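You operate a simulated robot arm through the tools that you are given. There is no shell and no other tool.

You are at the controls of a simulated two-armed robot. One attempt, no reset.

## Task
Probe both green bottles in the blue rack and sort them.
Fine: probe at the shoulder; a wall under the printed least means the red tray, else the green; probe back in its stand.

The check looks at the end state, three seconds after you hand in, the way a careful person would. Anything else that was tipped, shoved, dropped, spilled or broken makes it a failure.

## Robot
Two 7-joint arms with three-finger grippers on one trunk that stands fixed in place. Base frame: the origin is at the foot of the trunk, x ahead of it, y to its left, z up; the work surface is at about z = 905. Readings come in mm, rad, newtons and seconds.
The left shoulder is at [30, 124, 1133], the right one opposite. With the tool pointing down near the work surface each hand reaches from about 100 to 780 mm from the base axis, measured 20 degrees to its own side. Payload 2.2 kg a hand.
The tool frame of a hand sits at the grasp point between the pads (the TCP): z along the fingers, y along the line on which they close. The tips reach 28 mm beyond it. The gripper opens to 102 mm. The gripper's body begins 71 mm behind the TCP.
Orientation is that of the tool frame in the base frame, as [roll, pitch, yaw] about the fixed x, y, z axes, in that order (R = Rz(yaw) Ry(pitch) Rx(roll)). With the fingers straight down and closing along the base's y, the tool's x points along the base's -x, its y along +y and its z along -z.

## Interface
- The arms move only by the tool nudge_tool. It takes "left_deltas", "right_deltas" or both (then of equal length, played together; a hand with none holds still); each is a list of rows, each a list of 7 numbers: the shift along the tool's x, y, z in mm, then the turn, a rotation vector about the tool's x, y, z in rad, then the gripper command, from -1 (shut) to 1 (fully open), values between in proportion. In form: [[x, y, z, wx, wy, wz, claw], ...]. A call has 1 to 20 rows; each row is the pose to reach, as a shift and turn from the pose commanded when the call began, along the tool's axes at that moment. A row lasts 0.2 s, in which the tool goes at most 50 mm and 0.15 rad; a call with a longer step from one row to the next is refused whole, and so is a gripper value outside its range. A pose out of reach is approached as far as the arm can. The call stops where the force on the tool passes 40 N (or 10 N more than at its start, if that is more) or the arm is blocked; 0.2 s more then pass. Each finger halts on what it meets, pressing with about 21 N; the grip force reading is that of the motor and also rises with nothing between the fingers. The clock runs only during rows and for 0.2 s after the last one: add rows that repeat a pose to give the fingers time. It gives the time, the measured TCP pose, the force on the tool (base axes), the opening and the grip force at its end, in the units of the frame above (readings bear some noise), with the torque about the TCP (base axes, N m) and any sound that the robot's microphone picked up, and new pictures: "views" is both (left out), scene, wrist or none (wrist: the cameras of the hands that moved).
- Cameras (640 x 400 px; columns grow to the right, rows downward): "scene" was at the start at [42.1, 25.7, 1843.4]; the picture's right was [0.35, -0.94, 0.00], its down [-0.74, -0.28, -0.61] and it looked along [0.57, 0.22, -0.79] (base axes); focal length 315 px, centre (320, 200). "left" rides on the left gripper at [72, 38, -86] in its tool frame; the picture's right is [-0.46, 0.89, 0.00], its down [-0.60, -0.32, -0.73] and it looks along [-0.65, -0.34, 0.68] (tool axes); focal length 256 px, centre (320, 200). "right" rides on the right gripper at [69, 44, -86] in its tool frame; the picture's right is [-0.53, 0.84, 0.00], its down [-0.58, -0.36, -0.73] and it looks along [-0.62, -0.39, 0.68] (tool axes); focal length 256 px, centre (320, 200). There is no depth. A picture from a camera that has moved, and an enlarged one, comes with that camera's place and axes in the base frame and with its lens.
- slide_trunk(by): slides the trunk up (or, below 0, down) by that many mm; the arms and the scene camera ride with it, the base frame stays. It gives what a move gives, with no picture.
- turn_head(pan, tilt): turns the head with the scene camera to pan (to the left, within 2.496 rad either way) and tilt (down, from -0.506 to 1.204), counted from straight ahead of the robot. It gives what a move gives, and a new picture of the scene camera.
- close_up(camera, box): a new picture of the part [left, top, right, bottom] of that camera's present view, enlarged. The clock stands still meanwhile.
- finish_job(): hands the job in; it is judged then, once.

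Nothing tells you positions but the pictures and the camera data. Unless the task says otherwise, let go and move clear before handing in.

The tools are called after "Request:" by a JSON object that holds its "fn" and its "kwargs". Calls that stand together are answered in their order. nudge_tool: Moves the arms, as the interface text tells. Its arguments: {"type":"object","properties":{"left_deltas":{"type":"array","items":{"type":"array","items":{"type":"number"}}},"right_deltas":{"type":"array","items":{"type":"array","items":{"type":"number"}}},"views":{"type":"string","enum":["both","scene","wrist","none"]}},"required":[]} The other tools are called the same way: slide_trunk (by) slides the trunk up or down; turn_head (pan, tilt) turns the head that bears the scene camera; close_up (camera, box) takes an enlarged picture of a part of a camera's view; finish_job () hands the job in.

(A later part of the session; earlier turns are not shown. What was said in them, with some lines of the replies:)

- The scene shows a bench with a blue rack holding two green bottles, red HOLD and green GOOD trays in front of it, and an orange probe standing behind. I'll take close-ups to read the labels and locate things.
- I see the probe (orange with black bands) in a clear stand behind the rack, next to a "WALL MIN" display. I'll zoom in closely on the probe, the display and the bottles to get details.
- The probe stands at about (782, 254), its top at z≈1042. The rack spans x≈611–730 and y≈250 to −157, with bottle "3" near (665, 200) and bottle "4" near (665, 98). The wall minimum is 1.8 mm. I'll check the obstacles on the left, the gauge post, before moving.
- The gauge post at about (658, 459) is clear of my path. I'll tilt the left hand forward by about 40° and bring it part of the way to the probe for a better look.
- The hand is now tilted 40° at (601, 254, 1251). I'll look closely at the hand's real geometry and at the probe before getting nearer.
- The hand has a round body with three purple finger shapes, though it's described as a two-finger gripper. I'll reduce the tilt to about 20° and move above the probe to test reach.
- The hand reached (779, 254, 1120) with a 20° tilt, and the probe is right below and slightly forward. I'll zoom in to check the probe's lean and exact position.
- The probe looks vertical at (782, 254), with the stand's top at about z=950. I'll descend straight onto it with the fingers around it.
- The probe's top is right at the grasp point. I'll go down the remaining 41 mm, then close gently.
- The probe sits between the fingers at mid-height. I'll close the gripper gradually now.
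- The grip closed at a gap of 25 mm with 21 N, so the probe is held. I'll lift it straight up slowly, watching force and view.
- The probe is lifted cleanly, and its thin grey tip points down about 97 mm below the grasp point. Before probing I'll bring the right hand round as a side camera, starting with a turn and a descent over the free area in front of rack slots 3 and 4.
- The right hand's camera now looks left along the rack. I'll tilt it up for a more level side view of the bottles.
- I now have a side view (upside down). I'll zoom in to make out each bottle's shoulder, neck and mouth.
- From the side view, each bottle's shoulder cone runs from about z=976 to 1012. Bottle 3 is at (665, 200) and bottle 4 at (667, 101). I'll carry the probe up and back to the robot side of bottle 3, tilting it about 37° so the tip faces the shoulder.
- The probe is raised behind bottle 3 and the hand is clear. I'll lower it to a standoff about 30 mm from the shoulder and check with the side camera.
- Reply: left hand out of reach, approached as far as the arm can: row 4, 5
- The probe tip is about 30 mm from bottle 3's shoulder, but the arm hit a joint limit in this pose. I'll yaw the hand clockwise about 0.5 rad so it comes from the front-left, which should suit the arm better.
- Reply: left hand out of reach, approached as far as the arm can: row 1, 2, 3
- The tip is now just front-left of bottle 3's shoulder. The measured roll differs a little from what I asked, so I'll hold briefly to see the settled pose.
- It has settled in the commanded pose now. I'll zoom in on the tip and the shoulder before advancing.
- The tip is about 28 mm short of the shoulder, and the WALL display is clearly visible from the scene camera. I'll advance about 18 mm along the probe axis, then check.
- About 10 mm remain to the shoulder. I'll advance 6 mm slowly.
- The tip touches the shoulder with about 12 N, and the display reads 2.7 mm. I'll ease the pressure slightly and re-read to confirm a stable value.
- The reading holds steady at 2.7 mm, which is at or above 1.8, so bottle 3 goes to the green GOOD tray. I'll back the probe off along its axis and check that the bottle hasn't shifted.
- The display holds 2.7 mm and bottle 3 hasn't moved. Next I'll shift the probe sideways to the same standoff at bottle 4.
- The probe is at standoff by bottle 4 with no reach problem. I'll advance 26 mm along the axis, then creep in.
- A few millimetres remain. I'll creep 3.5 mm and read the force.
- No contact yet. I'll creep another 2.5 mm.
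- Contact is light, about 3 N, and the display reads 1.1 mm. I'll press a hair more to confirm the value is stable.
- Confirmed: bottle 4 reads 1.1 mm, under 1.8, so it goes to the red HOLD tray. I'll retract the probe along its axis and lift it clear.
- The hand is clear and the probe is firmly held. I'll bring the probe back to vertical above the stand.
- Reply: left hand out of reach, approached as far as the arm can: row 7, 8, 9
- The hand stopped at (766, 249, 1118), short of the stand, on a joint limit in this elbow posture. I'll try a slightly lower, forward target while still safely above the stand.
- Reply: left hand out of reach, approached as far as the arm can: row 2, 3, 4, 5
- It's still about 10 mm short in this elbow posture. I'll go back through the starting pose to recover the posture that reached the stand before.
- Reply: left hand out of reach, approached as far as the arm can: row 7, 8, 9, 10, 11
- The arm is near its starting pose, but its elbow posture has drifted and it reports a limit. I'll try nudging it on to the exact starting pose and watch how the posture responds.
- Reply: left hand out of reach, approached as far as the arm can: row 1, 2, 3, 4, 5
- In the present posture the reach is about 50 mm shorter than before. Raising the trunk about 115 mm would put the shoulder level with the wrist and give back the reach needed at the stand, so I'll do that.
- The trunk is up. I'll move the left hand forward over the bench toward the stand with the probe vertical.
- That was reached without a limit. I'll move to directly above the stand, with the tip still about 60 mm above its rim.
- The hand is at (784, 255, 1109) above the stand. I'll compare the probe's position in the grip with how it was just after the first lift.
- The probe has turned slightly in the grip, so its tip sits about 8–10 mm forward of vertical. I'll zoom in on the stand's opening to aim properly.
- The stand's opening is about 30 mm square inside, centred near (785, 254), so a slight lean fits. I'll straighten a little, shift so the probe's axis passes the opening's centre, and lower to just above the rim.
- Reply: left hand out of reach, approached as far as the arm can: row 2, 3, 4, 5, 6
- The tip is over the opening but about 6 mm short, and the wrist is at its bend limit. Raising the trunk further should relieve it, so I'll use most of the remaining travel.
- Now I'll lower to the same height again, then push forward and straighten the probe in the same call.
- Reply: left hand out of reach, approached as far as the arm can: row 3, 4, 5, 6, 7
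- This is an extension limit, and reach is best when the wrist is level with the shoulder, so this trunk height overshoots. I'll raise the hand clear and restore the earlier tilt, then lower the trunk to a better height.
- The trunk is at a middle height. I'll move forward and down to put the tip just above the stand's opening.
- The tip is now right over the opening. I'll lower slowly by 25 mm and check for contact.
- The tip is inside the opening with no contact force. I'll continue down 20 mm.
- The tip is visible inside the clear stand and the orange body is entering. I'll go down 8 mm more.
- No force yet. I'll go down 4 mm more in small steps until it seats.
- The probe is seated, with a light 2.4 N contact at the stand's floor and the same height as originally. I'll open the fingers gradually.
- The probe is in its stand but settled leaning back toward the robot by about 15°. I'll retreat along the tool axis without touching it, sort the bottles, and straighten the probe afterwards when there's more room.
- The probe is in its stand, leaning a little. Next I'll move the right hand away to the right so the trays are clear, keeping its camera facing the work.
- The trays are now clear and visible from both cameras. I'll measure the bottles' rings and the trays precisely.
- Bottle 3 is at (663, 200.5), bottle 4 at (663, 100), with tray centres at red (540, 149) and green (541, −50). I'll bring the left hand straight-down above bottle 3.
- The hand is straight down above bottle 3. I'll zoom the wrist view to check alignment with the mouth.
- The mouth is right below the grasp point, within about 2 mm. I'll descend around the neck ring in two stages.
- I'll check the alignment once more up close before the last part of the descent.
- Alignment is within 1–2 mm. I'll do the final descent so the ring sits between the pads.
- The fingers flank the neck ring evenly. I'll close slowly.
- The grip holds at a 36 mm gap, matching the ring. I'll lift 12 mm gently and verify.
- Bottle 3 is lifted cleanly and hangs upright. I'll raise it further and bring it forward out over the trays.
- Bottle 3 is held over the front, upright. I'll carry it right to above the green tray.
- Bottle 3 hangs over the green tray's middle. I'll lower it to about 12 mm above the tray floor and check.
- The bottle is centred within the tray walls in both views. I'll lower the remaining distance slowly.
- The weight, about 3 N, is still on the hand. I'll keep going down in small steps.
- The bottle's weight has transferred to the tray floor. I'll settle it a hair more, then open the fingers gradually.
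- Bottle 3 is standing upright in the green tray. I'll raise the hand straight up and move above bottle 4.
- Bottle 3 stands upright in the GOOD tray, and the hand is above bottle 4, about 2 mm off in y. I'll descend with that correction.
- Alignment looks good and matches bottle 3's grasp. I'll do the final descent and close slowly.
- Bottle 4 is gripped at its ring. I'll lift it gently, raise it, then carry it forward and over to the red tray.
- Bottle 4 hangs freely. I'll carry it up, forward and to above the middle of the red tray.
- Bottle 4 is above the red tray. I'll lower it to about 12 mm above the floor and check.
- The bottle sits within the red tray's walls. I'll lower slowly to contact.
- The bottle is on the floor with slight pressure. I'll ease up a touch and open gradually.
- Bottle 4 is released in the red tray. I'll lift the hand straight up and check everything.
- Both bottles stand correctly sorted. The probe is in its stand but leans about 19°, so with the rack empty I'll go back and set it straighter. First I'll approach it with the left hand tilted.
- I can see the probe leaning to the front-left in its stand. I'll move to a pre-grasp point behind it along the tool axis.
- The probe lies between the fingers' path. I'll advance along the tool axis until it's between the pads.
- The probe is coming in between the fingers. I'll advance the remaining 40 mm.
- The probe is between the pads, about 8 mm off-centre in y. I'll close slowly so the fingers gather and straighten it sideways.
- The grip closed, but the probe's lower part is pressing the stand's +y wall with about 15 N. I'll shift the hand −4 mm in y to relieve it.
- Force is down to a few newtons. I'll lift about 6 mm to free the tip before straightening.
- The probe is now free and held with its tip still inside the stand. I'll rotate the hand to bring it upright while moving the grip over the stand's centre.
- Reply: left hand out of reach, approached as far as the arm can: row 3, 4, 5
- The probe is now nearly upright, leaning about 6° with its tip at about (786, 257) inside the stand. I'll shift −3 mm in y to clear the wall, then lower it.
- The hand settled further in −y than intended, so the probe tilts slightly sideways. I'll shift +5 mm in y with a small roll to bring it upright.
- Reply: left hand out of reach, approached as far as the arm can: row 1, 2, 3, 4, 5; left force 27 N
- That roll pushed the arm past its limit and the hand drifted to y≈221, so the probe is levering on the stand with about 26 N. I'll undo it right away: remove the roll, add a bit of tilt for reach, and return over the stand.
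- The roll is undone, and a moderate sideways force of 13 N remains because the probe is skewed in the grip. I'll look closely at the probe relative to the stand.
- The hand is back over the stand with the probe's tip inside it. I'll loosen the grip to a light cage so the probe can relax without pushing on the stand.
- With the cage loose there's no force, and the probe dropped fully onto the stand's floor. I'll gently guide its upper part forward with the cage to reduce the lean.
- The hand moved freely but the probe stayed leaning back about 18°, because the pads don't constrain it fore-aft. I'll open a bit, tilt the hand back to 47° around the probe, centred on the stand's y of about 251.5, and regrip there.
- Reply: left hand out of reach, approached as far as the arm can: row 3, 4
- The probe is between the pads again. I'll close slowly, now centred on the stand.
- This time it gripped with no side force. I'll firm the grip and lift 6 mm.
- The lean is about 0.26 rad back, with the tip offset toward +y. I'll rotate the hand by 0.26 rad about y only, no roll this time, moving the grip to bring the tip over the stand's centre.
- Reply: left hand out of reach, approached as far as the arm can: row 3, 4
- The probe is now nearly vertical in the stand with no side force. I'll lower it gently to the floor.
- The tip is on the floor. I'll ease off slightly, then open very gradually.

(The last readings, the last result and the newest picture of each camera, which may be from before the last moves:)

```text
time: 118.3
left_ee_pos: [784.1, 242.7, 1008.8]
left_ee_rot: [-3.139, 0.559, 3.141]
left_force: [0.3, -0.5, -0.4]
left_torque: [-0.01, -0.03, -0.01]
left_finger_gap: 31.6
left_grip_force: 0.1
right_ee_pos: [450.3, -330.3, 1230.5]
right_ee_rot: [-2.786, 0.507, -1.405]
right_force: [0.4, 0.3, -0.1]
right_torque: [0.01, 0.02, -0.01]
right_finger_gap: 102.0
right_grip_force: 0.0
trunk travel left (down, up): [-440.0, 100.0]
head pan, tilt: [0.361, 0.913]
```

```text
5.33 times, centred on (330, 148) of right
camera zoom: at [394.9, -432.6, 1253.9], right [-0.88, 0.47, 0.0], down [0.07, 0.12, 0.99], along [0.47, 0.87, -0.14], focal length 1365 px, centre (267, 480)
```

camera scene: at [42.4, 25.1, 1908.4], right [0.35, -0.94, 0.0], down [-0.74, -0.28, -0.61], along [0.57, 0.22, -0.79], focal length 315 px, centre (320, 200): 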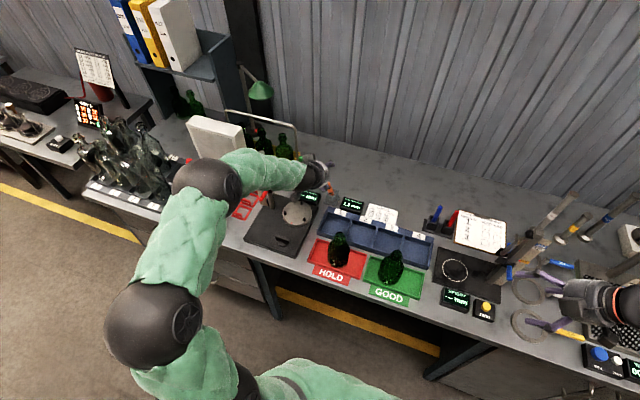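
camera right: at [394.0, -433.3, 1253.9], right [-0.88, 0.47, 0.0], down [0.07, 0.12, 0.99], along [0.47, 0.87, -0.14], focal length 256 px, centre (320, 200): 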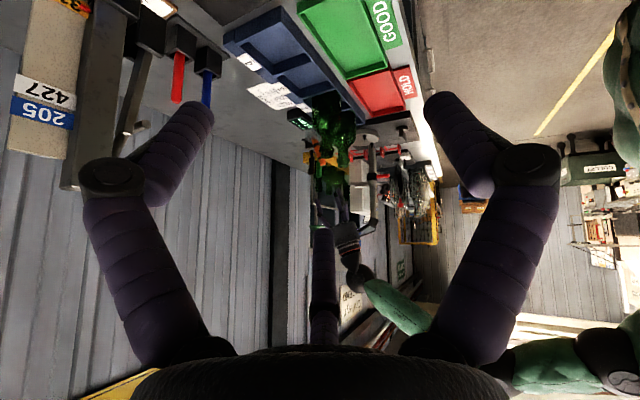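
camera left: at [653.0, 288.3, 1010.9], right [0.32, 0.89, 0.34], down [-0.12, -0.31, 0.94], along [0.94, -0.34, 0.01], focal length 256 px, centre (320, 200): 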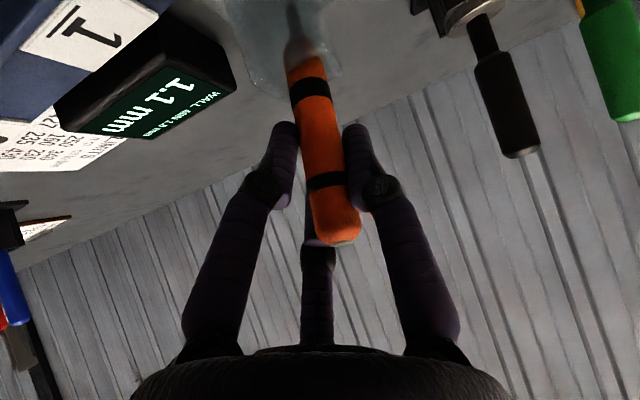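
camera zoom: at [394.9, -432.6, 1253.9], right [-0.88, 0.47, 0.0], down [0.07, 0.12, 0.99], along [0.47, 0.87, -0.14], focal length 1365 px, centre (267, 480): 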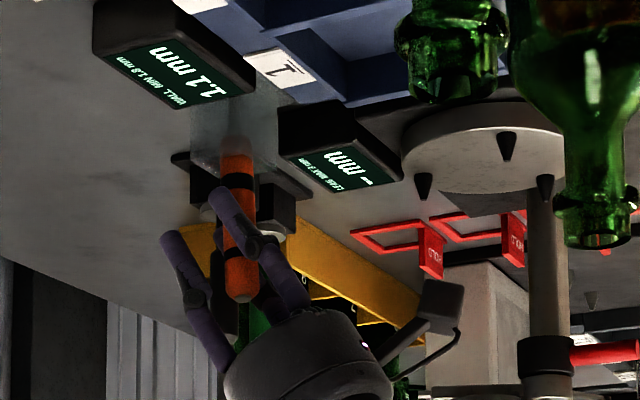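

The probe is released and now rests lightly against the −y finger, leaning about 8–9°. I'll use the loose fingers to nudge it +y toward upright.

Request:
{"fn": "nudge_tool", "kwargs": {"left_deltas": [[0, 2, 0, 0, 0, 0, -0.38], [0, 4, 0, 0, 0, 0, -0.38], [0, 6, 0, 0, 0, 0, -0.38], [0, 8, 0, 0, 0, 0, -0.38], [0, 8, 0, 0, 0, 0, -0.38]], "views": "none"}}

Request:
{"fn": "close_up", "kwargs": {"camera": "left", "box": [200, 0, 440, 280]}}

Request:
{"fn": "close_up", "kwargs": {"camera": "right", "box": [300, 110, 360, 185]}}

```text
time: 119.5
left_ee_pos: [784.3, 250.4, 1008.7]
left_ee_rot: [-3.138, 0.56, -3.141]
left_force: [0.0, 0.2, -0.8]
left_torque: [-0.01, -0.02, 0.01]
left_finger_gap: 31.2
left_grip_force: 0.0
right_ee_pos: [450.5, -330.2, 1229.4]
right_ee_rot: [-2.787, 0.507, -1.405]
right_force: [1.0, 0.1, 0.6]
right_torque: [0.0, 0.0, -0.01]
right_finger_gap: 102.1
right_grip_force: 0.0
trunk travel left (down, up): [-440.0, 100.0]
head pan, tilt: [0.361, 0.913]
```

```text
1.43 times, centred on (320, 140) of left
camera zoom: at [677.7, 287.8, 1042.2], right [0.4, 0.89, 0.24], down [0.12, -0.31, 0.94], along [0.91, -0.34, -0.23], focal length 366 px, centre (320, 286)
```

zoom: 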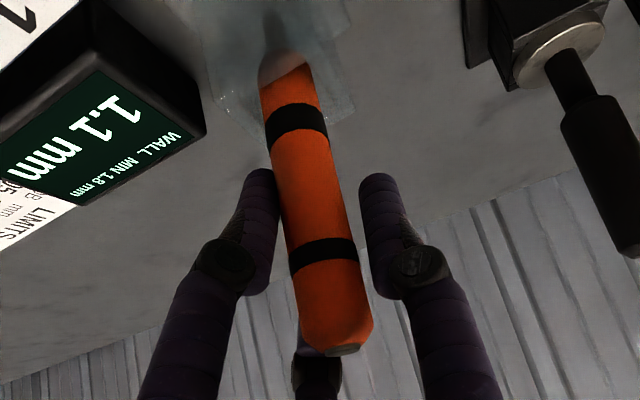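

```text
5.33 times, centred on (330, 148) of right
camera zoom: at [394.8, -432.6, 1253.9], right [-0.88, 0.47, 0.0], down [0.07, 0.12, 0.99], along [0.47, 0.87, -0.14], focal length 1365 px, centre (267, 480)
```

zoom: 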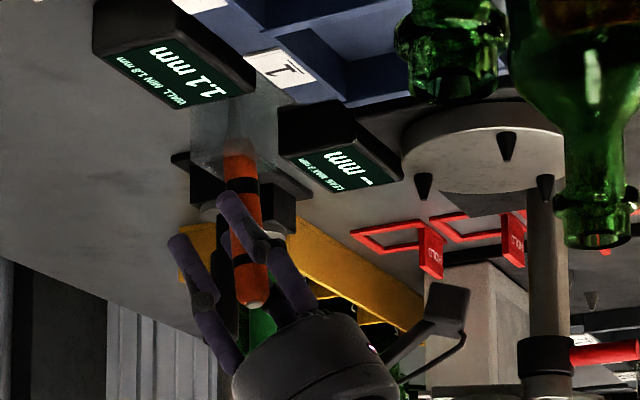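

It's almost upright sideways now and leans back about 6.5°. I'll regrip gently here, lift slightly, and rotate the last bit to bring it vertical.

Request:
{"fn": "nudge_tool", "kwargs": {"left_deltas": [[0, 0, 0, 0, 0, 0, -0.42], [0, 0, 0, 0, 0, 0, -0.46], [0, 0, 0, 0, 0, 0, -0.5], [0, 0, 0, 0, 0, 0, -0.54], [0, 0, 0, 0, 0, 0, -0.58], [0, 0, 0, 0, 0, 0, -0.64], [0, 0, 0, 0, 0, 0, -1], [-1.1, 0, -1.7, 0, 0, 0, -1], [-2.1, 0, -3.4, 0, 0, 0, -1], [-2.1, 0, -3.4, 0, 0, 0, -1]], "views": "none"}}

Request:
{"fn": "close_up", "kwargs": {"camera": "left", "box": [200, 0, 440, 280]}}

Request:
{"fn": "close_up", "kwargs": {"camera": "right", "box": [300, 110, 360, 185]}}

```text
time: 121.7
left_ee_pos: [785.3, 248.1, 1012.6]
left_ee_rot: [-3.14, 0.56, 3.141]
left_force: [0.0, -9.0, -3.4]
left_torque: [-0.68, 0.04, 0.03]
left_finger_gap: 24.7
left_grip_force: 21.2
right_ee_pos: [450.2, -330.7, 1230.3]
right_ee_rot: [-2.785, 0.506, -1.407]
right_force: [-0.5, -0.1, -0.5]
right_torque: [0.04, 0.03, -0.01]
right_finger_gap: 102.2
right_grip_force: 0.0
trunk travel left (down, up): [-440.0, 100.0]
head pan, tilt: [0.361, 0.913]
```

```text
1.43 times, centred on (320, 140) of left
camera zoom: at [678.2, 286.9, 1046.7], right [0.4, 0.88, 0.24], down [0.12, -0.32, 0.94], along [0.91, -0.34, -0.23], focal length 366 px, centre (320, 286)
```

zoom: 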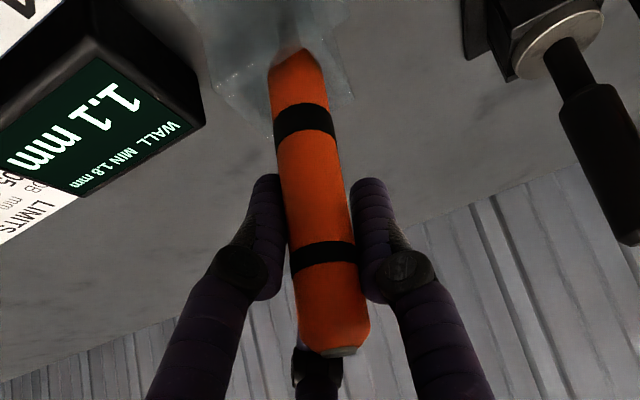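

```text
5.33 times, centred on (330, 148) of right
camera zoom: at [395.1, -433.4, 1253.5], right [-0.88, 0.47, 0.0], down [0.07, 0.12, 0.99], along [0.47, 0.87, -0.14], focal length 1365 px, centre (267, 480)
```

zoom: 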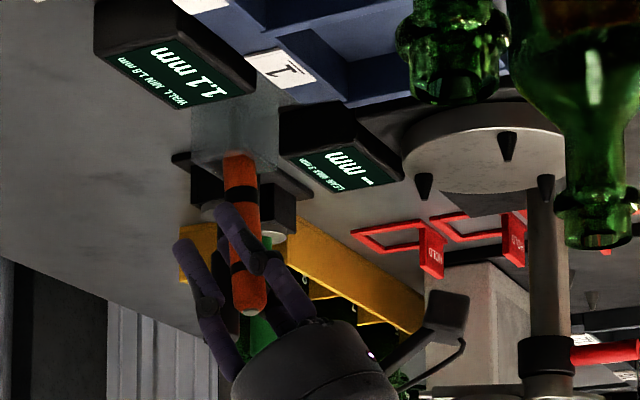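

The grip tends to skew the tip toward +y. I'll use that: shift −9.6 mm in y and rotate slightly, so the probe's body sits close to the stand's front-right rim and stays supported with only a small lean when released.

Request:
{"fn": "nudge_tool", "kwargs": {"left_deltas": [[0, -2.4, 0, 0, 0.022, 0, -1], [0, -4.8, 0, 0, 0.045, 0, -1], [0, -7.2, 0, 0, 0.068, 0, -1], [0, -9.6, 0, 0, 0.09, 0, -1], [0, -9.6, 0, 0, 0.09, 0, -1]], "views": "none"}}

Request:
{"fn": "close_up", "kwargs": {"camera": "left", "box": [200, 0, 440, 280]}}

Request:
{"fn": "close_up", "kwargs": {"camera": "right", "box": [300, 110, 360, 185]}}

Request:
{"fn": "close_up", "kwargs": {"camera": "scene", "box": [310, 170, 370, 220]}}

```text
time: 122.9
left_ee_pos: [786.1, 243.2, 1014.0]
left_ee_rot: [-3.138, 0.472, 3.139]
left_force: [2.5, -0.1, 0.3]
left_torque: [0.05, -0.17, -0.05]
left_finger_gap: 22.6
left_grip_force: 21.2
right_ee_pos: [451.0, -330.5, 1230.1]
right_ee_rot: [-2.784, 0.505, -1.405]
right_force: [-0.3, 0.4, 0.1]
right_torque: [-0.01, 0.01, -0.01]
right_finger_gap: 101.6
right_grip_force: 0.1
trunk travel left (down, up): [-440.0, 100.0]
head pan, tilt: [0.361, 0.913]
```

```text
1.43 times, centred on (320, 140) of left
camera zoom: at [682.2, 278.8, 1056.2], right [0.42, 0.88, 0.21], down [0.21, -0.32, 0.93], along [0.89, -0.34, -0.31], focal length 366 px, centre (320, 286)
```

zoom: 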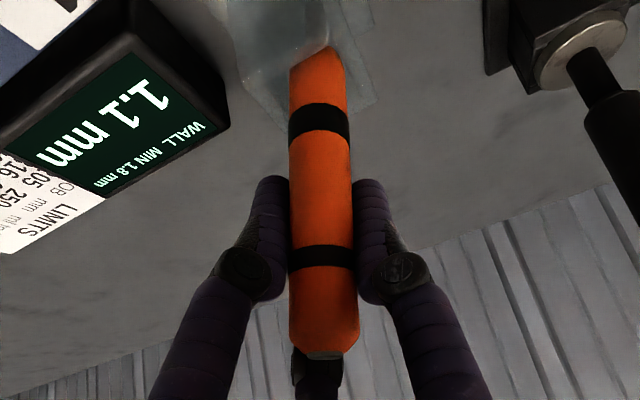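

```text
5.33 times, centred on (330, 148) of right
camera zoom: at [395.1, -432.3, 1253.9], right [-0.88, 0.47, 0.0], down [0.07, 0.12, 0.99], along [0.47, 0.87, -0.14], focal length 1365 px, centre (267, 480)
```

zoom: 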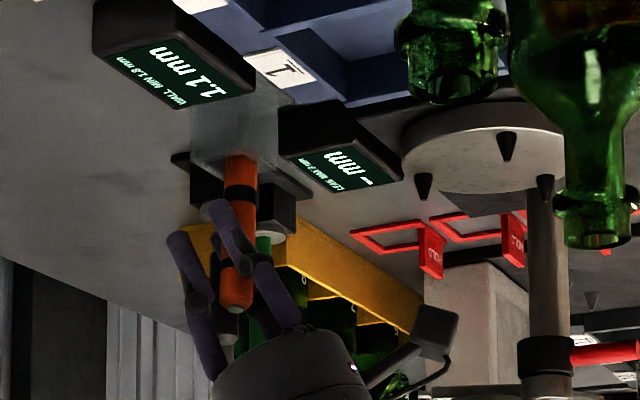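

```text
8.00 times, centred on (340, 195) of scene
camera zoom: at [42.5, 25.7, 1908.4], right [0.35, -0.94, 0.0], down [-0.74, -0.28, -0.61], along [0.57, 0.22, -0.79], focal length 2520 px, centre (160, 240)
```

zoom: 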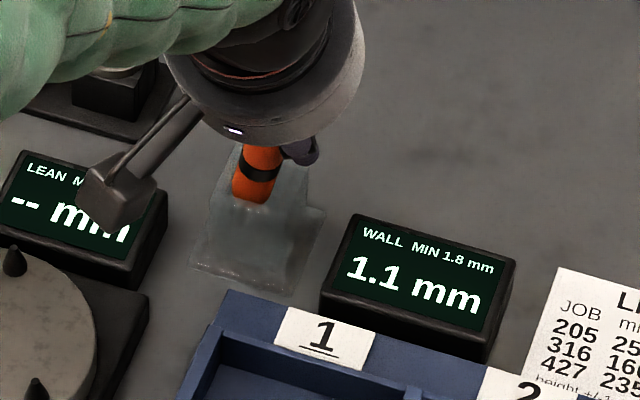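

I'll hold still for a moment and re-measure the probe's pose before deciding.

Request:
{"fn": "nudge_tool", "kwargs": {"left_deltas": [[0, 0, 0, 0, 0, 0, -1], [0, 0, 0, 0, 0, 0, -1], [0, 0, 0, 0, 0, 0, -1]], "views": "none"}}

Request:
{"fn": "close_up", "kwargs": {"camera": "left", "box": [240, 0, 400, 120]}}

Request:
{"fn": "close_up", "kwargs": {"camera": "right", "box": [310, 110, 350, 170]}}

Request:
{"fn": "close_up", "kwargs": {"camera": "scene", "box": [320, 180, 350, 205]}}

```text
time: 123.7
left_ee_pos: [785.1, 240.3, 1012.6]
left_ee_rot: [-3.138, 0.47, 3.139]
left_force: [3.1, 0.1, 0.5]
left_torque: [-0.01, -0.17, -0.06]
left_finger_gap: 22.7
left_grip_force: 21.2
right_ee_pos: [450.6, -329.8, 1231.8]
right_ee_rot: [-2.785, 0.506, -1.404]
right_force: [-0.5, 1.3, -0.7]
right_torque: [-0.03, 0.0, 0.02]
right_finger_gap: 101.8
right_grip_force: 0.0
trunk travel left (down, up): [-440.0, 100.0]
head pan, tilt: [0.361, 0.913]
```

```text
3.33 times, centred on (320, 60) of left
camera zoom: at [682.1, 278.1, 1055.7], right [0.42, 0.88, 0.21], down [0.21, -0.32, 0.93], along [0.89, -0.34, -0.31], focal length 853 px, centre (320, 667)
```

zoom: 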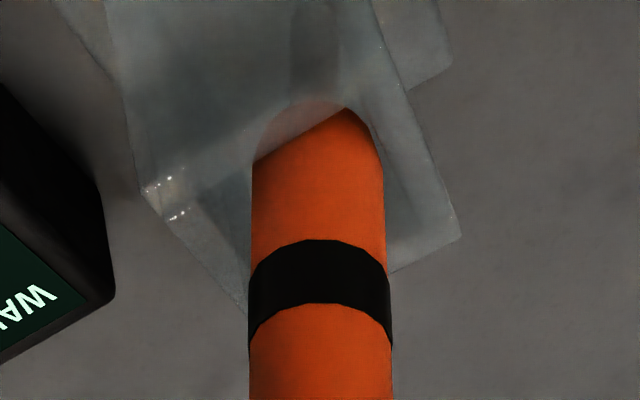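

```text
6.67 times, centred on (330, 140) of right
camera zoom: at [395.1, -432.6, 1253.8], right [-0.88, 0.47, 0.0], down [0.07, 0.12, 0.99], along [0.47, 0.87, -0.14], focal length 1707 px, centre (253, 600)
```

zoom: 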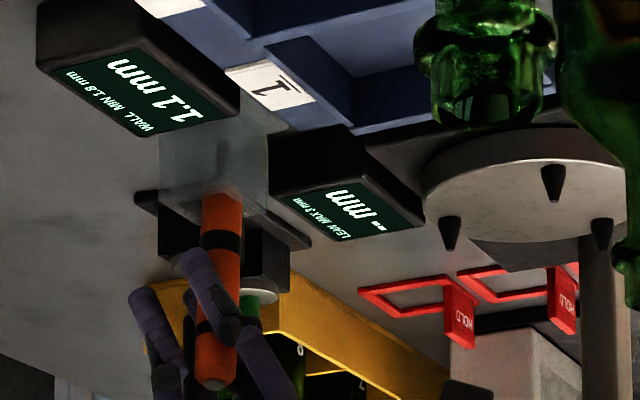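

```text
16.00 times, centred on (335, 192) of scene
camera zoom: at [42.7, 25.5, 1908.4], right [0.35, -0.94, 0.0], down [-0.74, -0.28, -0.61], along [0.57, 0.22, -0.79], focal length 5040 px, centre (80, 320)
```

zoom: 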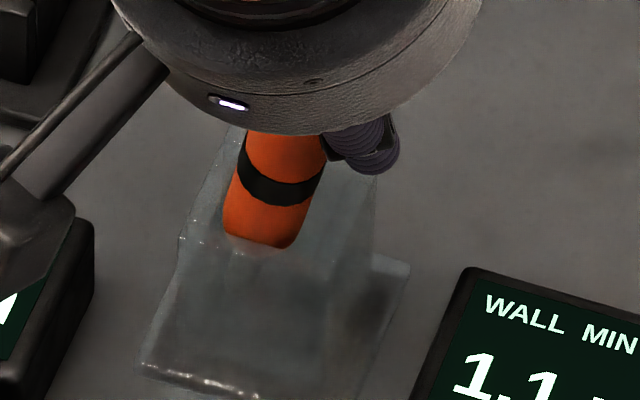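

The probe's body is centred in the stand's opening but leans sideways about 12°. I'll take out a bit more of the fore-aft lean and lower it to the floor, then release into a loose cage and nudge it upright in y.

Request:
{"fn": "nudge_tool", "kwargs": {"left_deltas": [[0, 0, 0, 0, 0.018, 0, -1], [0, 0, 0, 0, 0.035, 0, -1], [0.9, 0, 1.8, 0, 0.035, 0, -1], [1.8, 0, 3.6, 0, 0.035, 0, -1], [1.8, 0, 3.6, 0, 0.035, 0, -1]], "views": "none"}}

```text
time: 124.9
left_ee_pos: [786.1, 240.5, 1008.7]
left_ee_rot: [-3.138, 0.437, 3.139]
left_force: [11.0, -3.3, 4.4]
left_torque: [-0.12, -0.62, -0.18]
left_finger_gap: 22.5
left_grip_force: 21.0
right_ee_pos: [451.4, -330.1, 1229.7]
right_ee_rot: [-2.786, 0.507, -1.406]
right_force: [-0.7, 0.3, 0.5]
right_torque: [0.02, 0.0, -0.01]
right_finger_gap: 102.0
right_grip_force: 0.1
trunk travel left (down, up): [-440.0, 100.0]
head pan, tilt: [0.361, 0.913]
```

The body now touches the stand's front rim, as intended. I'll open into a loose cage.

Request:
{"fn": "nudge_tool", "kwargs": {"left_deltas": [[0, 0, 0, 0, 0, 0, -0.7], [0, 0, 0, 0, 0, 0, -0.56], [0, 0, 0, 0, 0, 0, -0.52], [0, 0, 0, 0, 0, 0, -0.49], [0, 0, 0, 0, 0, 0, -0.46], [0, 0, 0, 0, 0, 0, -0.43], [0, 0, 0, 0, 0, 0, -0.4], [0, 0, 0, 0, 0, 0, -0.4]], "views": "none"}}

Request:
{"fn": "close_up", "kwargs": {"camera": "left", "box": [200, 0, 440, 280]}}

Request:
{"fn": "close_up", "kwargs": {"camera": "right", "box": [310, 110, 350, 170]}}

Request:
{"fn": "close_up", "kwargs": {"camera": "scene", "box": [320, 180, 350, 205]}}

```text
time: 126.7
left_ee_pos: [784.6, 241.5, 1008.9]
left_ee_rot: [-3.138, 0.435, 3.14]
left_force: [0.1, -0.4, -0.1]
left_torque: [0.01, -0.03, 0.0]
left_finger_gap: 30.9
left_grip_force: 0.1
right_ee_pos: [450.2, -329.6, 1230.1]
right_ee_rot: [-2.786, 0.507, -1.405]
right_force: [-1.1, 0.2, 0.4]
right_torque: [0.02, -0.01, -0.03]
right_finger_gap: 102.2
right_grip_force: 0.1
trunk travel left (down, up): [-440.0, 100.0]
head pan, tilt: [0.361, 0.913]
```

```text
1.43 times, centred on (320, 140) of left
camera zoom: at [683.1, 278.3, 1055.4], right [0.42, 0.88, 0.19], down [0.24, -0.32, 0.92], along [0.87, -0.34, -0.34], focal length 366 px, centre (320, 286)
```

zoom: 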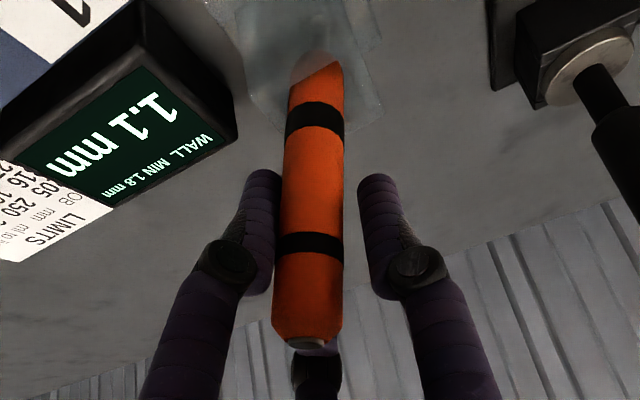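

```text
6.67 times, centred on (330, 140) of right
camera zoom: at [394.9, -432.6, 1253.9], right [-0.88, 0.47, 0.0], down [0.07, 0.12, 0.99], along [0.47, 0.87, -0.14], focal length 1707 px, centre (253, 600)
```

zoom: 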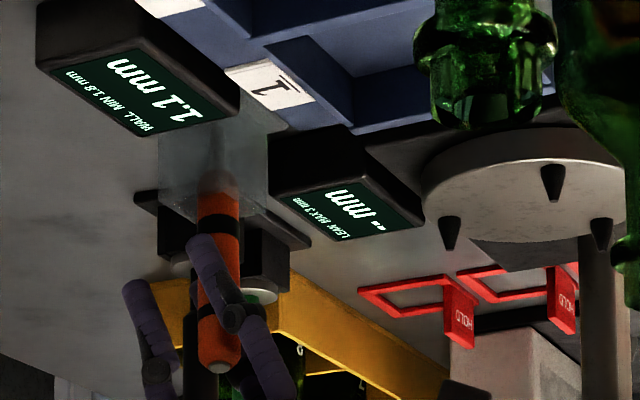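

```text
16.00 times, centred on (335, 192) of scene
camera zoom: at [42.3, 25.5, 1908.4], right [0.35, -0.94, 0.0], down [-0.74, -0.28, -0.61], along [0.57, 0.22, -0.79], focal length 5040 px, centre (80, 320)
```

zoom: 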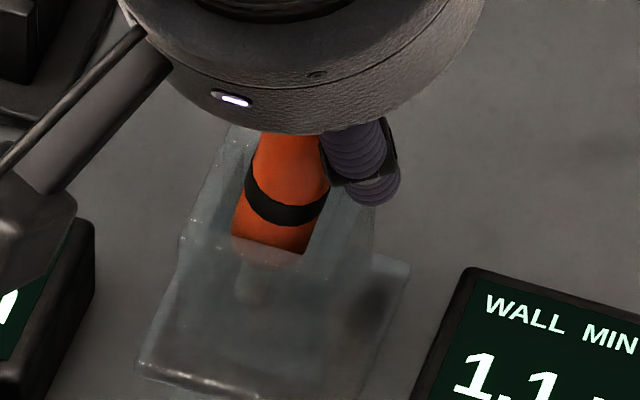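

In the loose cage the probe rests on the −y finger. I'll nudge it +y in two steps.

Request:
{"fn": "nudge_tool", "kwargs": {"left_deltas": [[0, 2, 0, 0, 0, 0, -0.4], [0, 4, 0, 0, 0, 0, -0.4], [0, 6, 0, 0, 0, 0, -0.4], [0, 8, 0, 0, 0, 0, -0.4], [0, 10, 0, 0, 0, 0, -0.4], [0, 10, 0, 0, 0, 0, -0.4]], "views": "none"}}

Request:
{"fn": "close_up", "kwargs": {"camera": "left", "box": [200, 0, 440, 280]}}

Request:
{"fn": "close_up", "kwargs": {"camera": "right", "box": [310, 110, 350, 170]}}

Request:
{"fn": "close_up", "kwargs": {"camera": "scene", "box": [320, 180, 350, 205]}}

```text
time: 128.1
left_ee_pos: [785.3, 251.1, 1009.5]
left_ee_rot: [-3.138, 0.435, 3.14]
left_force: [0.5, 0.1, -0.1]
left_torque: [-0.02, 0.04, 0.0]
left_finger_gap: 30.6
left_grip_force: 0.1
right_ee_pos: [449.6, -328.9, 1230.7]
right_ee_rot: [-2.786, 0.505, -1.405]
right_force: [0.2, -0.2, 0.1]
right_torque: [0.01, 0.0, -0.02]
right_finger_gap: 102.0
right_grip_force: 0.0
trunk travel left (down, up): [-440.0, 100.0]
head pan, tilt: [0.361, 0.913]
```

```text
1.43 times, centred on (320, 140) of left
camera zoom: at [683.2, 288.3, 1055.4], right [0.42, 0.88, 0.19], down [0.24, -0.32, 0.92], along [0.87, -0.34, -0.34], focal length 366 px, centre (320, 286)
```

zoom: 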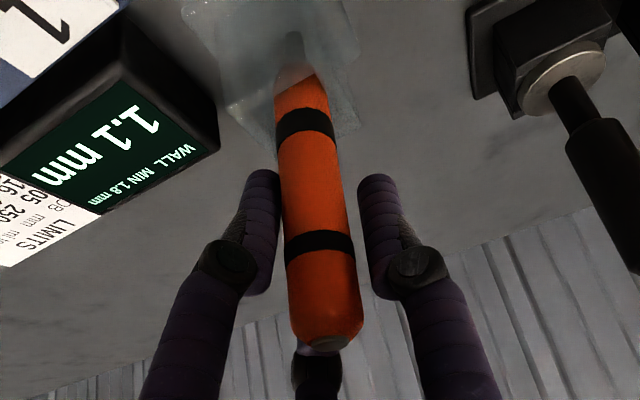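

```text
6.67 times, centred on (330, 140) of right
camera zoom: at [394.8, -432.6, 1253.9], right [-0.88, 0.47, 0.0], down [0.07, 0.12, 0.99], along [0.47, 0.87, -0.14], focal length 1707 px, centre (253, 600)
```

zoom: 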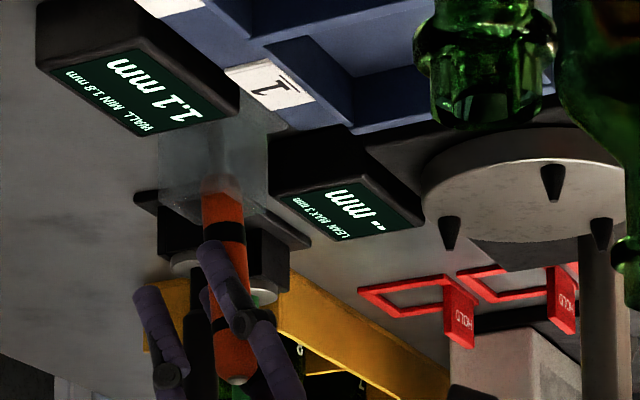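

```text
16.00 times, centred on (335, 192) of scene
camera zoom: at [42.2, 25.5, 1908.4], right [0.35, -0.94, 0.0], down [-0.74, -0.28, -0.61], along [0.57, 0.22, -0.79], focal length 5040 px, centre (80, 320)
```

zoom: 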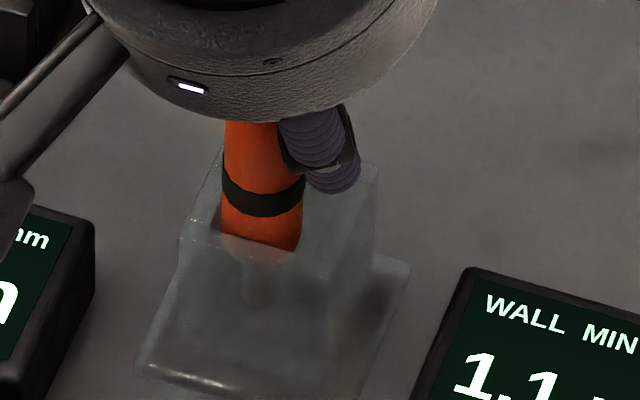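

The lean is now only about 7° and the forces are nil. I'll nudge a further 4 mm in y.

Request:
{"fn": "nudge_tool", "kwargs": {"left_deltas": [[0, 1.5, 0, 0, 0, 0, -0.4], [0, 3, 0, 0, 0, 0, -0.4], [0, 4.2, 0, 0, 0, 0, -0.4], [0, 4.2, 0, 0, 0, 0, -0.4]], "views": "none"}}

Request:
{"fn": "close_up", "kwargs": {"camera": "left", "box": [200, 0, 440, 280]}}

Request:
{"fn": "close_up", "kwargs": {"camera": "right", "box": [310, 110, 350, 170]}}

Request:
{"fn": "close_up", "kwargs": {"camera": "scene", "box": [320, 180, 350, 205]}}

```text
time: 129.1
left_ee_pos: [785.1, 254.7, 1008.4]
left_ee_rot: [-3.137, 0.436, 3.141]
left_force: [-0.5, -0.8, 0.0]
left_torque: [-0.05, 0.0, 0.01]
left_finger_gap: 31.3
left_grip_force: 0.4
right_ee_pos: [448.3, -330.5, 1230.4]
right_ee_rot: [-2.784, 0.507, -1.405]
right_force: [1.0, -0.8, 0.3]
right_torque: [-0.03, 0.01, -0.01]
right_finger_gap: 102.1
right_grip_force: 0.0
trunk travel left (down, up): [-440.0, 100.0]
head pan, tilt: [0.361, 0.913]
```

```text
1.43 times, centred on (320, 140) of left
camera zoom: at [683.1, 292.3, 1055.6], right [0.42, 0.88, 0.19], down [0.24, -0.32, 0.92], along [0.87, -0.34, -0.34], focal length 366 px, centre (320, 286)
```

zoom: 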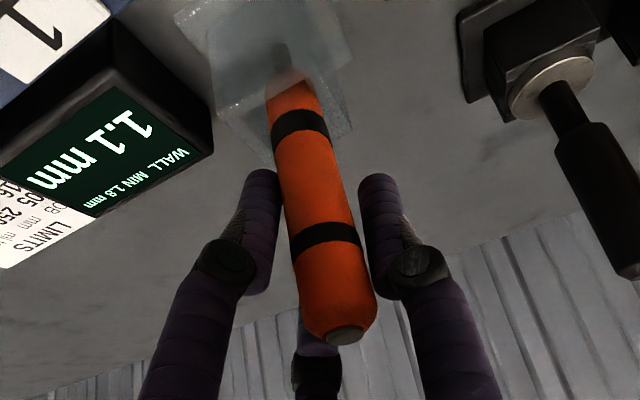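

```text
6.67 times, centred on (330, 140) of right
camera zoom: at [394.8, -432.7, 1253.9], right [-0.88, 0.47, 0.0], down [0.07, 0.12, 0.99], along [0.47, 0.87, -0.14], focal length 1707 px, centre (253, 600)
```

zoom: 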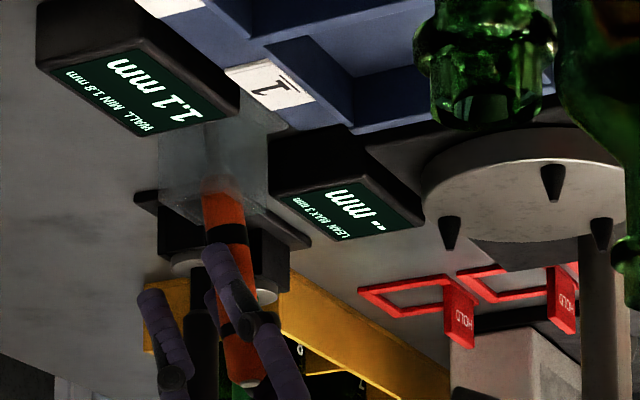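

```text
16.00 times, centred on (335, 192) of scene
camera zoom: at [42.1, 25.2, 1908.4], right [0.35, -0.94, 0.0], down [-0.74, -0.28, -0.61], along [0.57, 0.22, -0.79], focal length 5040 px, centre (80, 320)
```

zoom: 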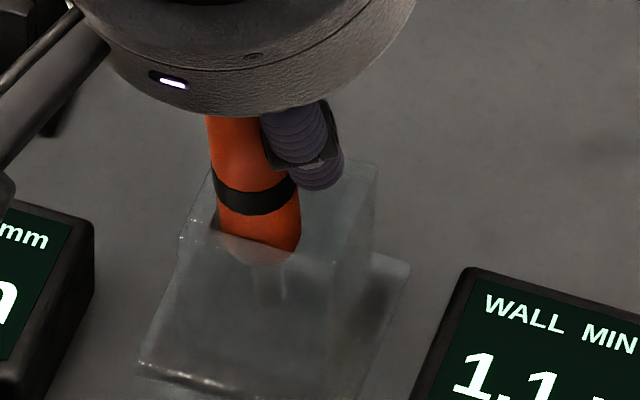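

It's now very close to upright, about 0.1 rad back and 0.07 rad to the side. I'll open the fingers slowly and let it settle.

Request:
{"fn": "nudge_tool", "kwargs": {"left_deltas": [[0, -0.7, 0, 0, 0, 0, -0.38], [0, -1.2, 0, 0, 0, 0, -0.36], [0, -1.2, 0, 0, 0, 0, -0.32], [0, -1.2, 0, 0, 0, 0, -0.28], [0, -1.2, 0, 0, 0, 0, -0.24], [0, -1.2, 0, 0, 0, 0, -0.18], [0, -1.2, 0, 0, 0, 0, -0.1], [0, -1.2, 0, 0, 0, 0, 0.0], [0, -1.2, 0, 0, 0, 0, 0.15], [0, -1.2, 0, 0, 0, 0, 0.3], [0, -1.2, 0, 0, 0, 0, 0.4], [0, -1.2, 0, 0, 0, 0, 0.4]], "views": "none"}}

Request:
{"fn": "close_up", "kwargs": {"camera": "left", "box": [200, 0, 440, 280]}}

Request:
{"fn": "close_up", "kwargs": {"camera": "right", "box": [310, 110, 350, 170]}}

Request:
{"fn": "close_up", "kwargs": {"camera": "scene", "box": [320, 180, 350, 205]}}

```text
time: 131.7
left_ee_pos: [785.5, 253.8, 1009.5]
left_ee_rot: [-3.138, 0.434, 3.14]
left_force: [-0.4, 0.3, -0.3]
left_torque: [-0.01, 0.0, 0.01]
left_finger_gap: 71.2
left_grip_force: 0.0
right_ee_pos: [450.8, -330.5, 1229.2]
right_ee_rot: [-2.785, 0.508, -1.404]
right_force: [0.3, 0.5, 0.0]
right_torque: [-0.02, 0.0, 0.02]
right_finger_gap: 101.9
right_grip_force: 0.0
trunk travel left (down, up): [-440.0, 100.0]
head pan, tilt: [0.361, 0.913]
```

```text
1.43 times, centred on (320, 140) of left
camera zoom: at [683.3, 291.3, 1055.5], right [0.42, 0.88, 0.19], down [0.24, -0.32, 0.92], along [0.87, -0.34, -0.34], focal length 366 px, centre (320, 286)
```

zoom: 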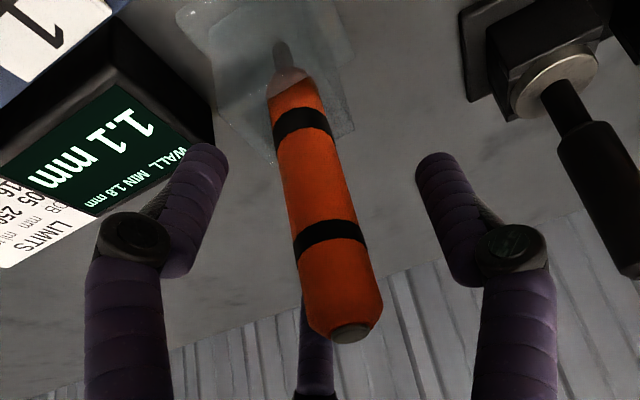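

```text
6.67 times, centred on (330, 140) of right
camera zoom: at [394.8, -432.5, 1253.9], right [-0.88, 0.47, 0.0], down [0.07, 0.12, 0.99], along [0.47, 0.87, -0.14], focal length 1707 px, centre (253, 600)
```

zoom: 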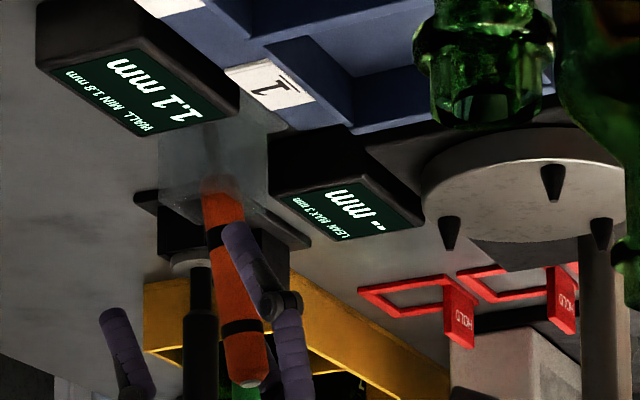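

```text
16.00 times, centred on (335, 192) of scene
camera zoom: at [42.2, 25.5, 1908.4], right [0.35, -0.94, 0.0], down [-0.74, -0.28, -0.61], along [0.57, 0.22, -0.79], focal length 5040 px, centre (80, 320)
```

zoom: 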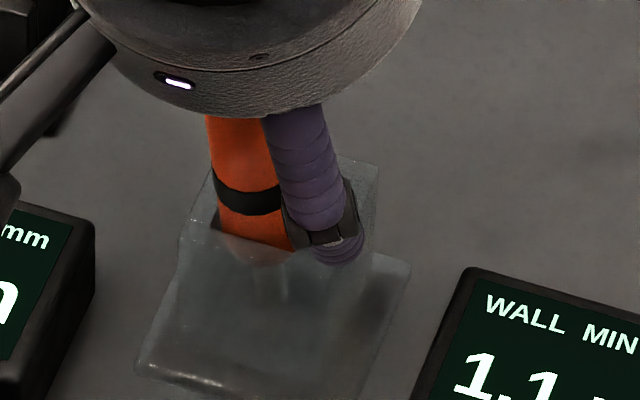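

The probe now stands in its holder on its own with only about a 9° lean. I'll retreat slowly along the tool axis.

Request:
{"fn": "nudge_tool", "kwargs": {"left_deltas": [[0, 0, -8, 0, 0, 0, 0.4], [0, 0, -18, 0, 0, 0, 0.4], [0, 0, -32, 0, 0, 0, 0.4], [0, 0, -50, 0, 0, 0, 0.4], [0, 0, -75, 0, 0, 0, 0.4], [0, 0, -105, 0, 0, 0, 0.4], [0, 0, -140, 0, 0, 0, 0.4], [0, 0, -175, 0, 0, 0, 0.4]], "views": "both"}}

Request:
{"fn": "close_up", "kwargs": {"camera": "scene", "box": [310, 165, 370, 215]}}

Request:
{"fn": "close_up", "kwargs": {"camera": "right", "box": [300, 100, 360, 180]}}

```text
time: 133.5
left_ee_pos: [708.2, 254.3, 1167.3]
left_ee_rot: [-3.139, 0.434, 3.14]
left_force: [-0.2, 0.0, 0.1]
left_torque: [0.01, -0.01, 0.0]
left_finger_gap: 71.6
left_grip_force: 0.2
right_ee_pos: [448.5, -328.6, 1230.3]
right_ee_rot: [-2.783, 0.505, -1.406]
right_force: [0.2, -0.5, 0.3]
right_torque: [-0.01, 0.0, -0.03]
right_finger_gap: 102.0
right_grip_force: 0.0
trunk travel left (down, up): [-440.0, 100.0]
head pan, tilt: [0.361, 0.913]
camera scene: at [40.4, 25.3, 1908.5], right [0.35, -0.94, 0.0], down [-0.74, -0.28, -0.61], along [0.57, 0.22, -0.79], focal length 315 px, centre (320, 200)
camera left: at [606.4, 290.9, 1214.3], right [0.42, 0.88, 0.19], down [0.24, -0.32, 0.92], along [0.87, -0.34, -0.35], focal length 256 px, centre (320, 200)
```

scene: 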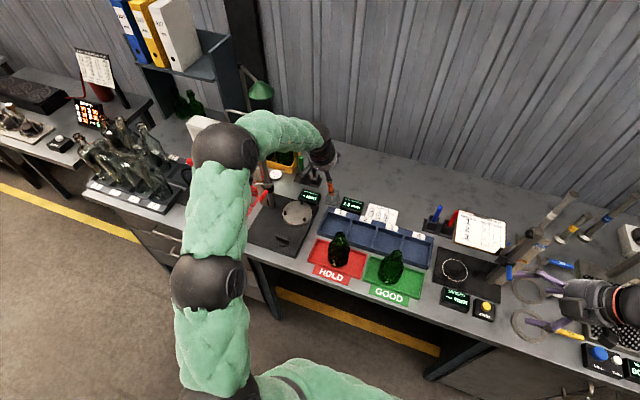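
left: 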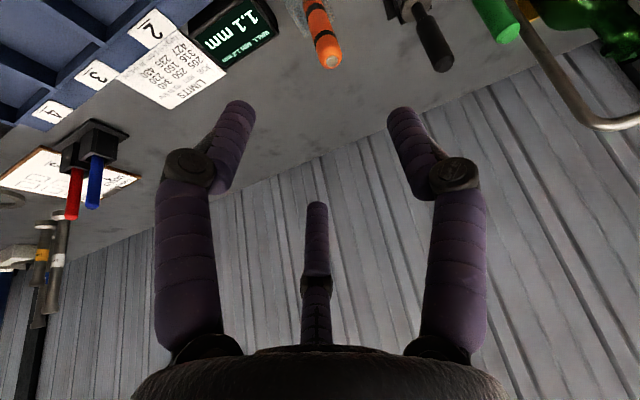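

```text
8.00 times, centred on (340, 190) of scene
camera zoom: at [40.4, 25.3, 1908.5], right [0.35, -0.94, 0.0], down [-0.74, -0.28, -0.61], along [0.57, 0.22, -0.79], focal length 2520 px, centre (160, 280)
```

zoom: 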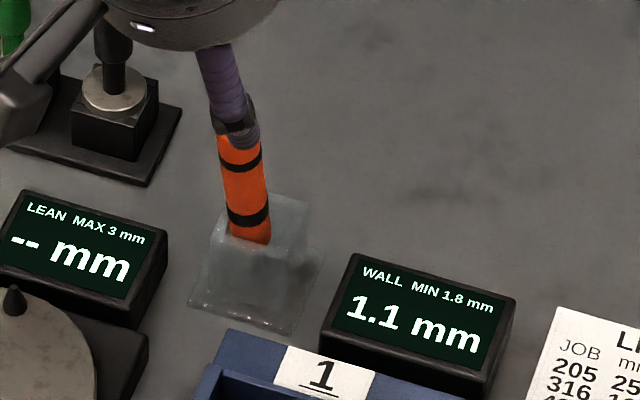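

```text
5.00 times, centred on (330, 140) of right
camera zoom: at [393.6, -432.8, 1254.3], right [-0.88, 0.47, 0.0], down [0.07, 0.12, 0.99], along [0.47, 0.87, -0.14], focal length 1280 px, centre (270, 500)
```

zoom: 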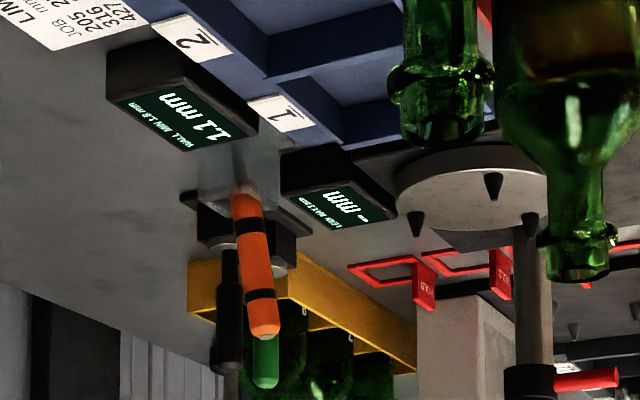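

The probe stands in its holder with a small lean, and nothing else has moved. I'll move the left hand up and back, clear of everything, then do a last overall check.

Request:
{"fn": "nudge_tool", "kwargs": {"left_deltas": [[10, 0, -35, 0, 0, 0, 0.4], [30, 5, -70, 0, 0, 0, 0.4], [50, 12, -105, 0, 0, 0, 0.4], [70, 20, -140, 0, 0, 0, 0.4], [92, 30, -175, 0, 0, 0, 0.4], [113, 40, -206, 0, 0, 0, 0.4], [113, 40, -206, 0, 0, 0, 0.4]], "views": "both"}}

Request:
{"fn": "close_up", "kwargs": {"camera": "scene", "box": [300, 165, 440, 315]}}

Request:
{"fn": "close_up", "kwargs": {"camera": "scene", "box": [310, 165, 370, 215]}}

Request:
{"fn": "close_up", "kwargs": {"camera": "right", "box": [260, 0, 440, 180]}}

```text
time: 135.1
left_ee_pos: [522.1, 295.8, 1305.0]
left_ee_rot: [-3.14, 0.436, 3.139]
left_force: [0.6, 0.0, -0.1]
left_torque: [0.04, 0.02, -0.01]
left_finger_gap: 71.6
left_grip_force: 0.0
right_ee_pos: [451.8, -329.6, 1229.4]
right_ee_rot: [-2.786, 0.505, -1.404]
right_force: [0.2, 0.1, 0.2]
right_torque: [0.01, 0.03, -0.05]
right_finger_gap: 102.0
right_grip_force: 0.1
trunk travel left (down, up): [-440.0, 100.0]
head pan, tilt: [0.361, 0.913]
camera scene: at [43.8, 25.4, 1908.4], right [0.35, -0.94, 0.0], down [-0.74, -0.28, -0.61], along [0.57, 0.22, -0.79], focal length 315 px, centre (320, 200)
camera left: at [420.4, 332.8, 1352.4], right [0.42, 0.88, 0.19], down [0.24, -0.32, 0.92], along [0.87, -0.34, -0.35], focal length 256 px, centre (320, 200)
```

scene: 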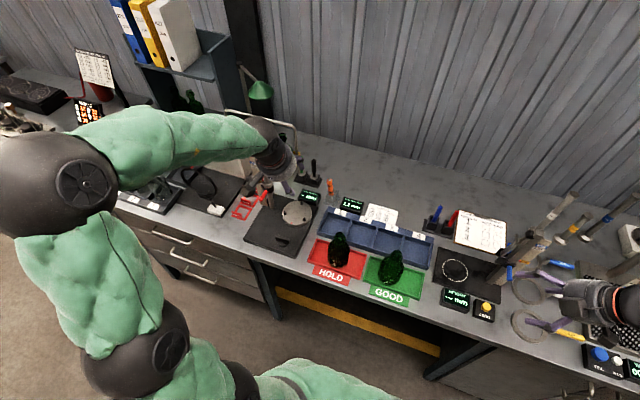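
left: 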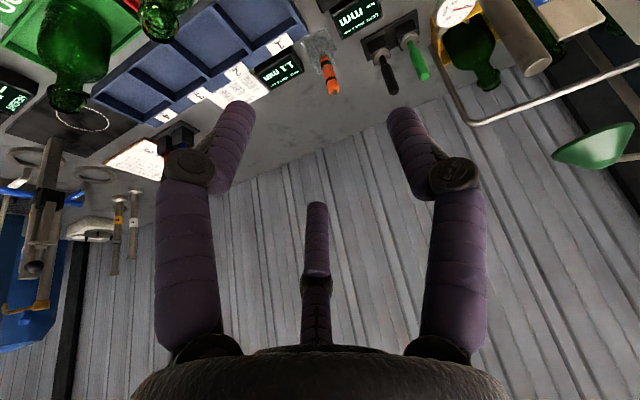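

```text
2.67 times, centred on (370, 240) of scene
camera zoom: at [43.8, 25.4, 1908.4], right [0.35, -0.94, 0.0], down [-0.74, -0.28, -0.61], along [0.57, 0.22, -0.79], focal length 840 px, centre (187, 93)
```

zoom: 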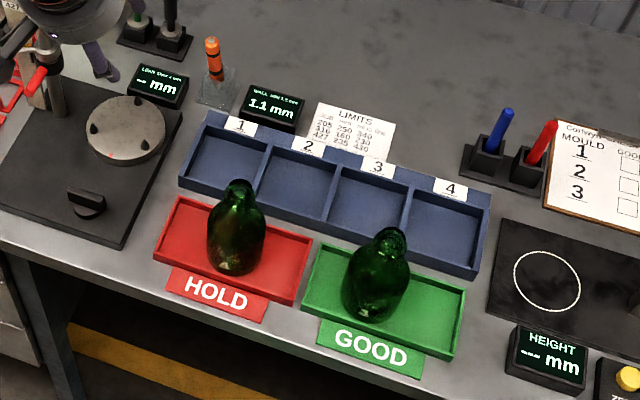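

```text
8.00 times, centred on (340, 190) of scene
camera zoom: at [43.8, 25.4, 1908.4], right [0.35, -0.94, 0.0], down [-0.74, -0.28, -0.61], along [0.57, 0.22, -0.79], focal length 2520 px, centre (160, 280)
```

zoom: 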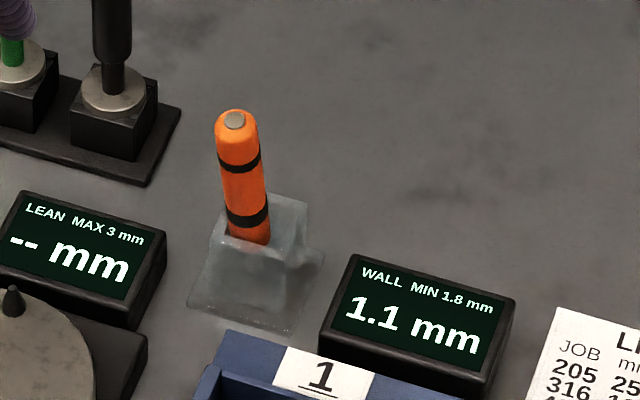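

```text
2.22 times, centred on (350, 90) of right
camera zoom: at [395.9, -432.6, 1253.5], right [-0.88, 0.47, 0.0], down [0.07, 0.12, 0.99], along [0.47, 0.87, -0.14], focal length 569 px, centre (253, 444)
```

zoom: 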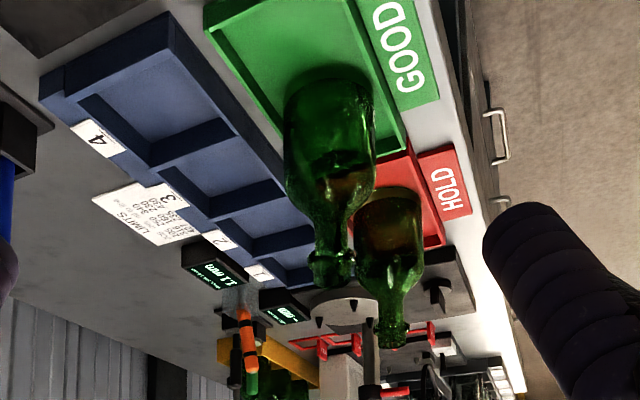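

Final state: bottle 4 (1.1 mm) stands in the red HOLD tray and bottle 3 (2.7 mm) stands in the green GOOD tray. The probe is back in its stand with a slight lean, and both hands are clear. I'm handing in.

Request:
{"fn": "finish_job", "kwargs": {}}

```text
The job is handed in.
```

I probed both green bottles at the shoulder, sorted them, and handed the job in. I don't have the judge's result.

| Bottle | Wall reading | Printed least | Tray |
|---|---|---|---|
| 3 | 2.7 mm | 1.8 mm | Green (GOOD) |
| 4 | 1.1 mm | 1.8 mm | Red (HOLD) |

Both bottles stand upright in their trays.

The probe is back in its stand, but it leans about 9° instead of standing upright as it did at the start. The stand's hole is loose. My first placement left the probe leaning about 19°, so I went back and straightened it. During that, the probe pressed sideways on the stand with up to about 26 N. The close-ups before and after show no sign that the stand moved.

Nothing else looked tipped or moved in the final pictures, and both hands are clear.
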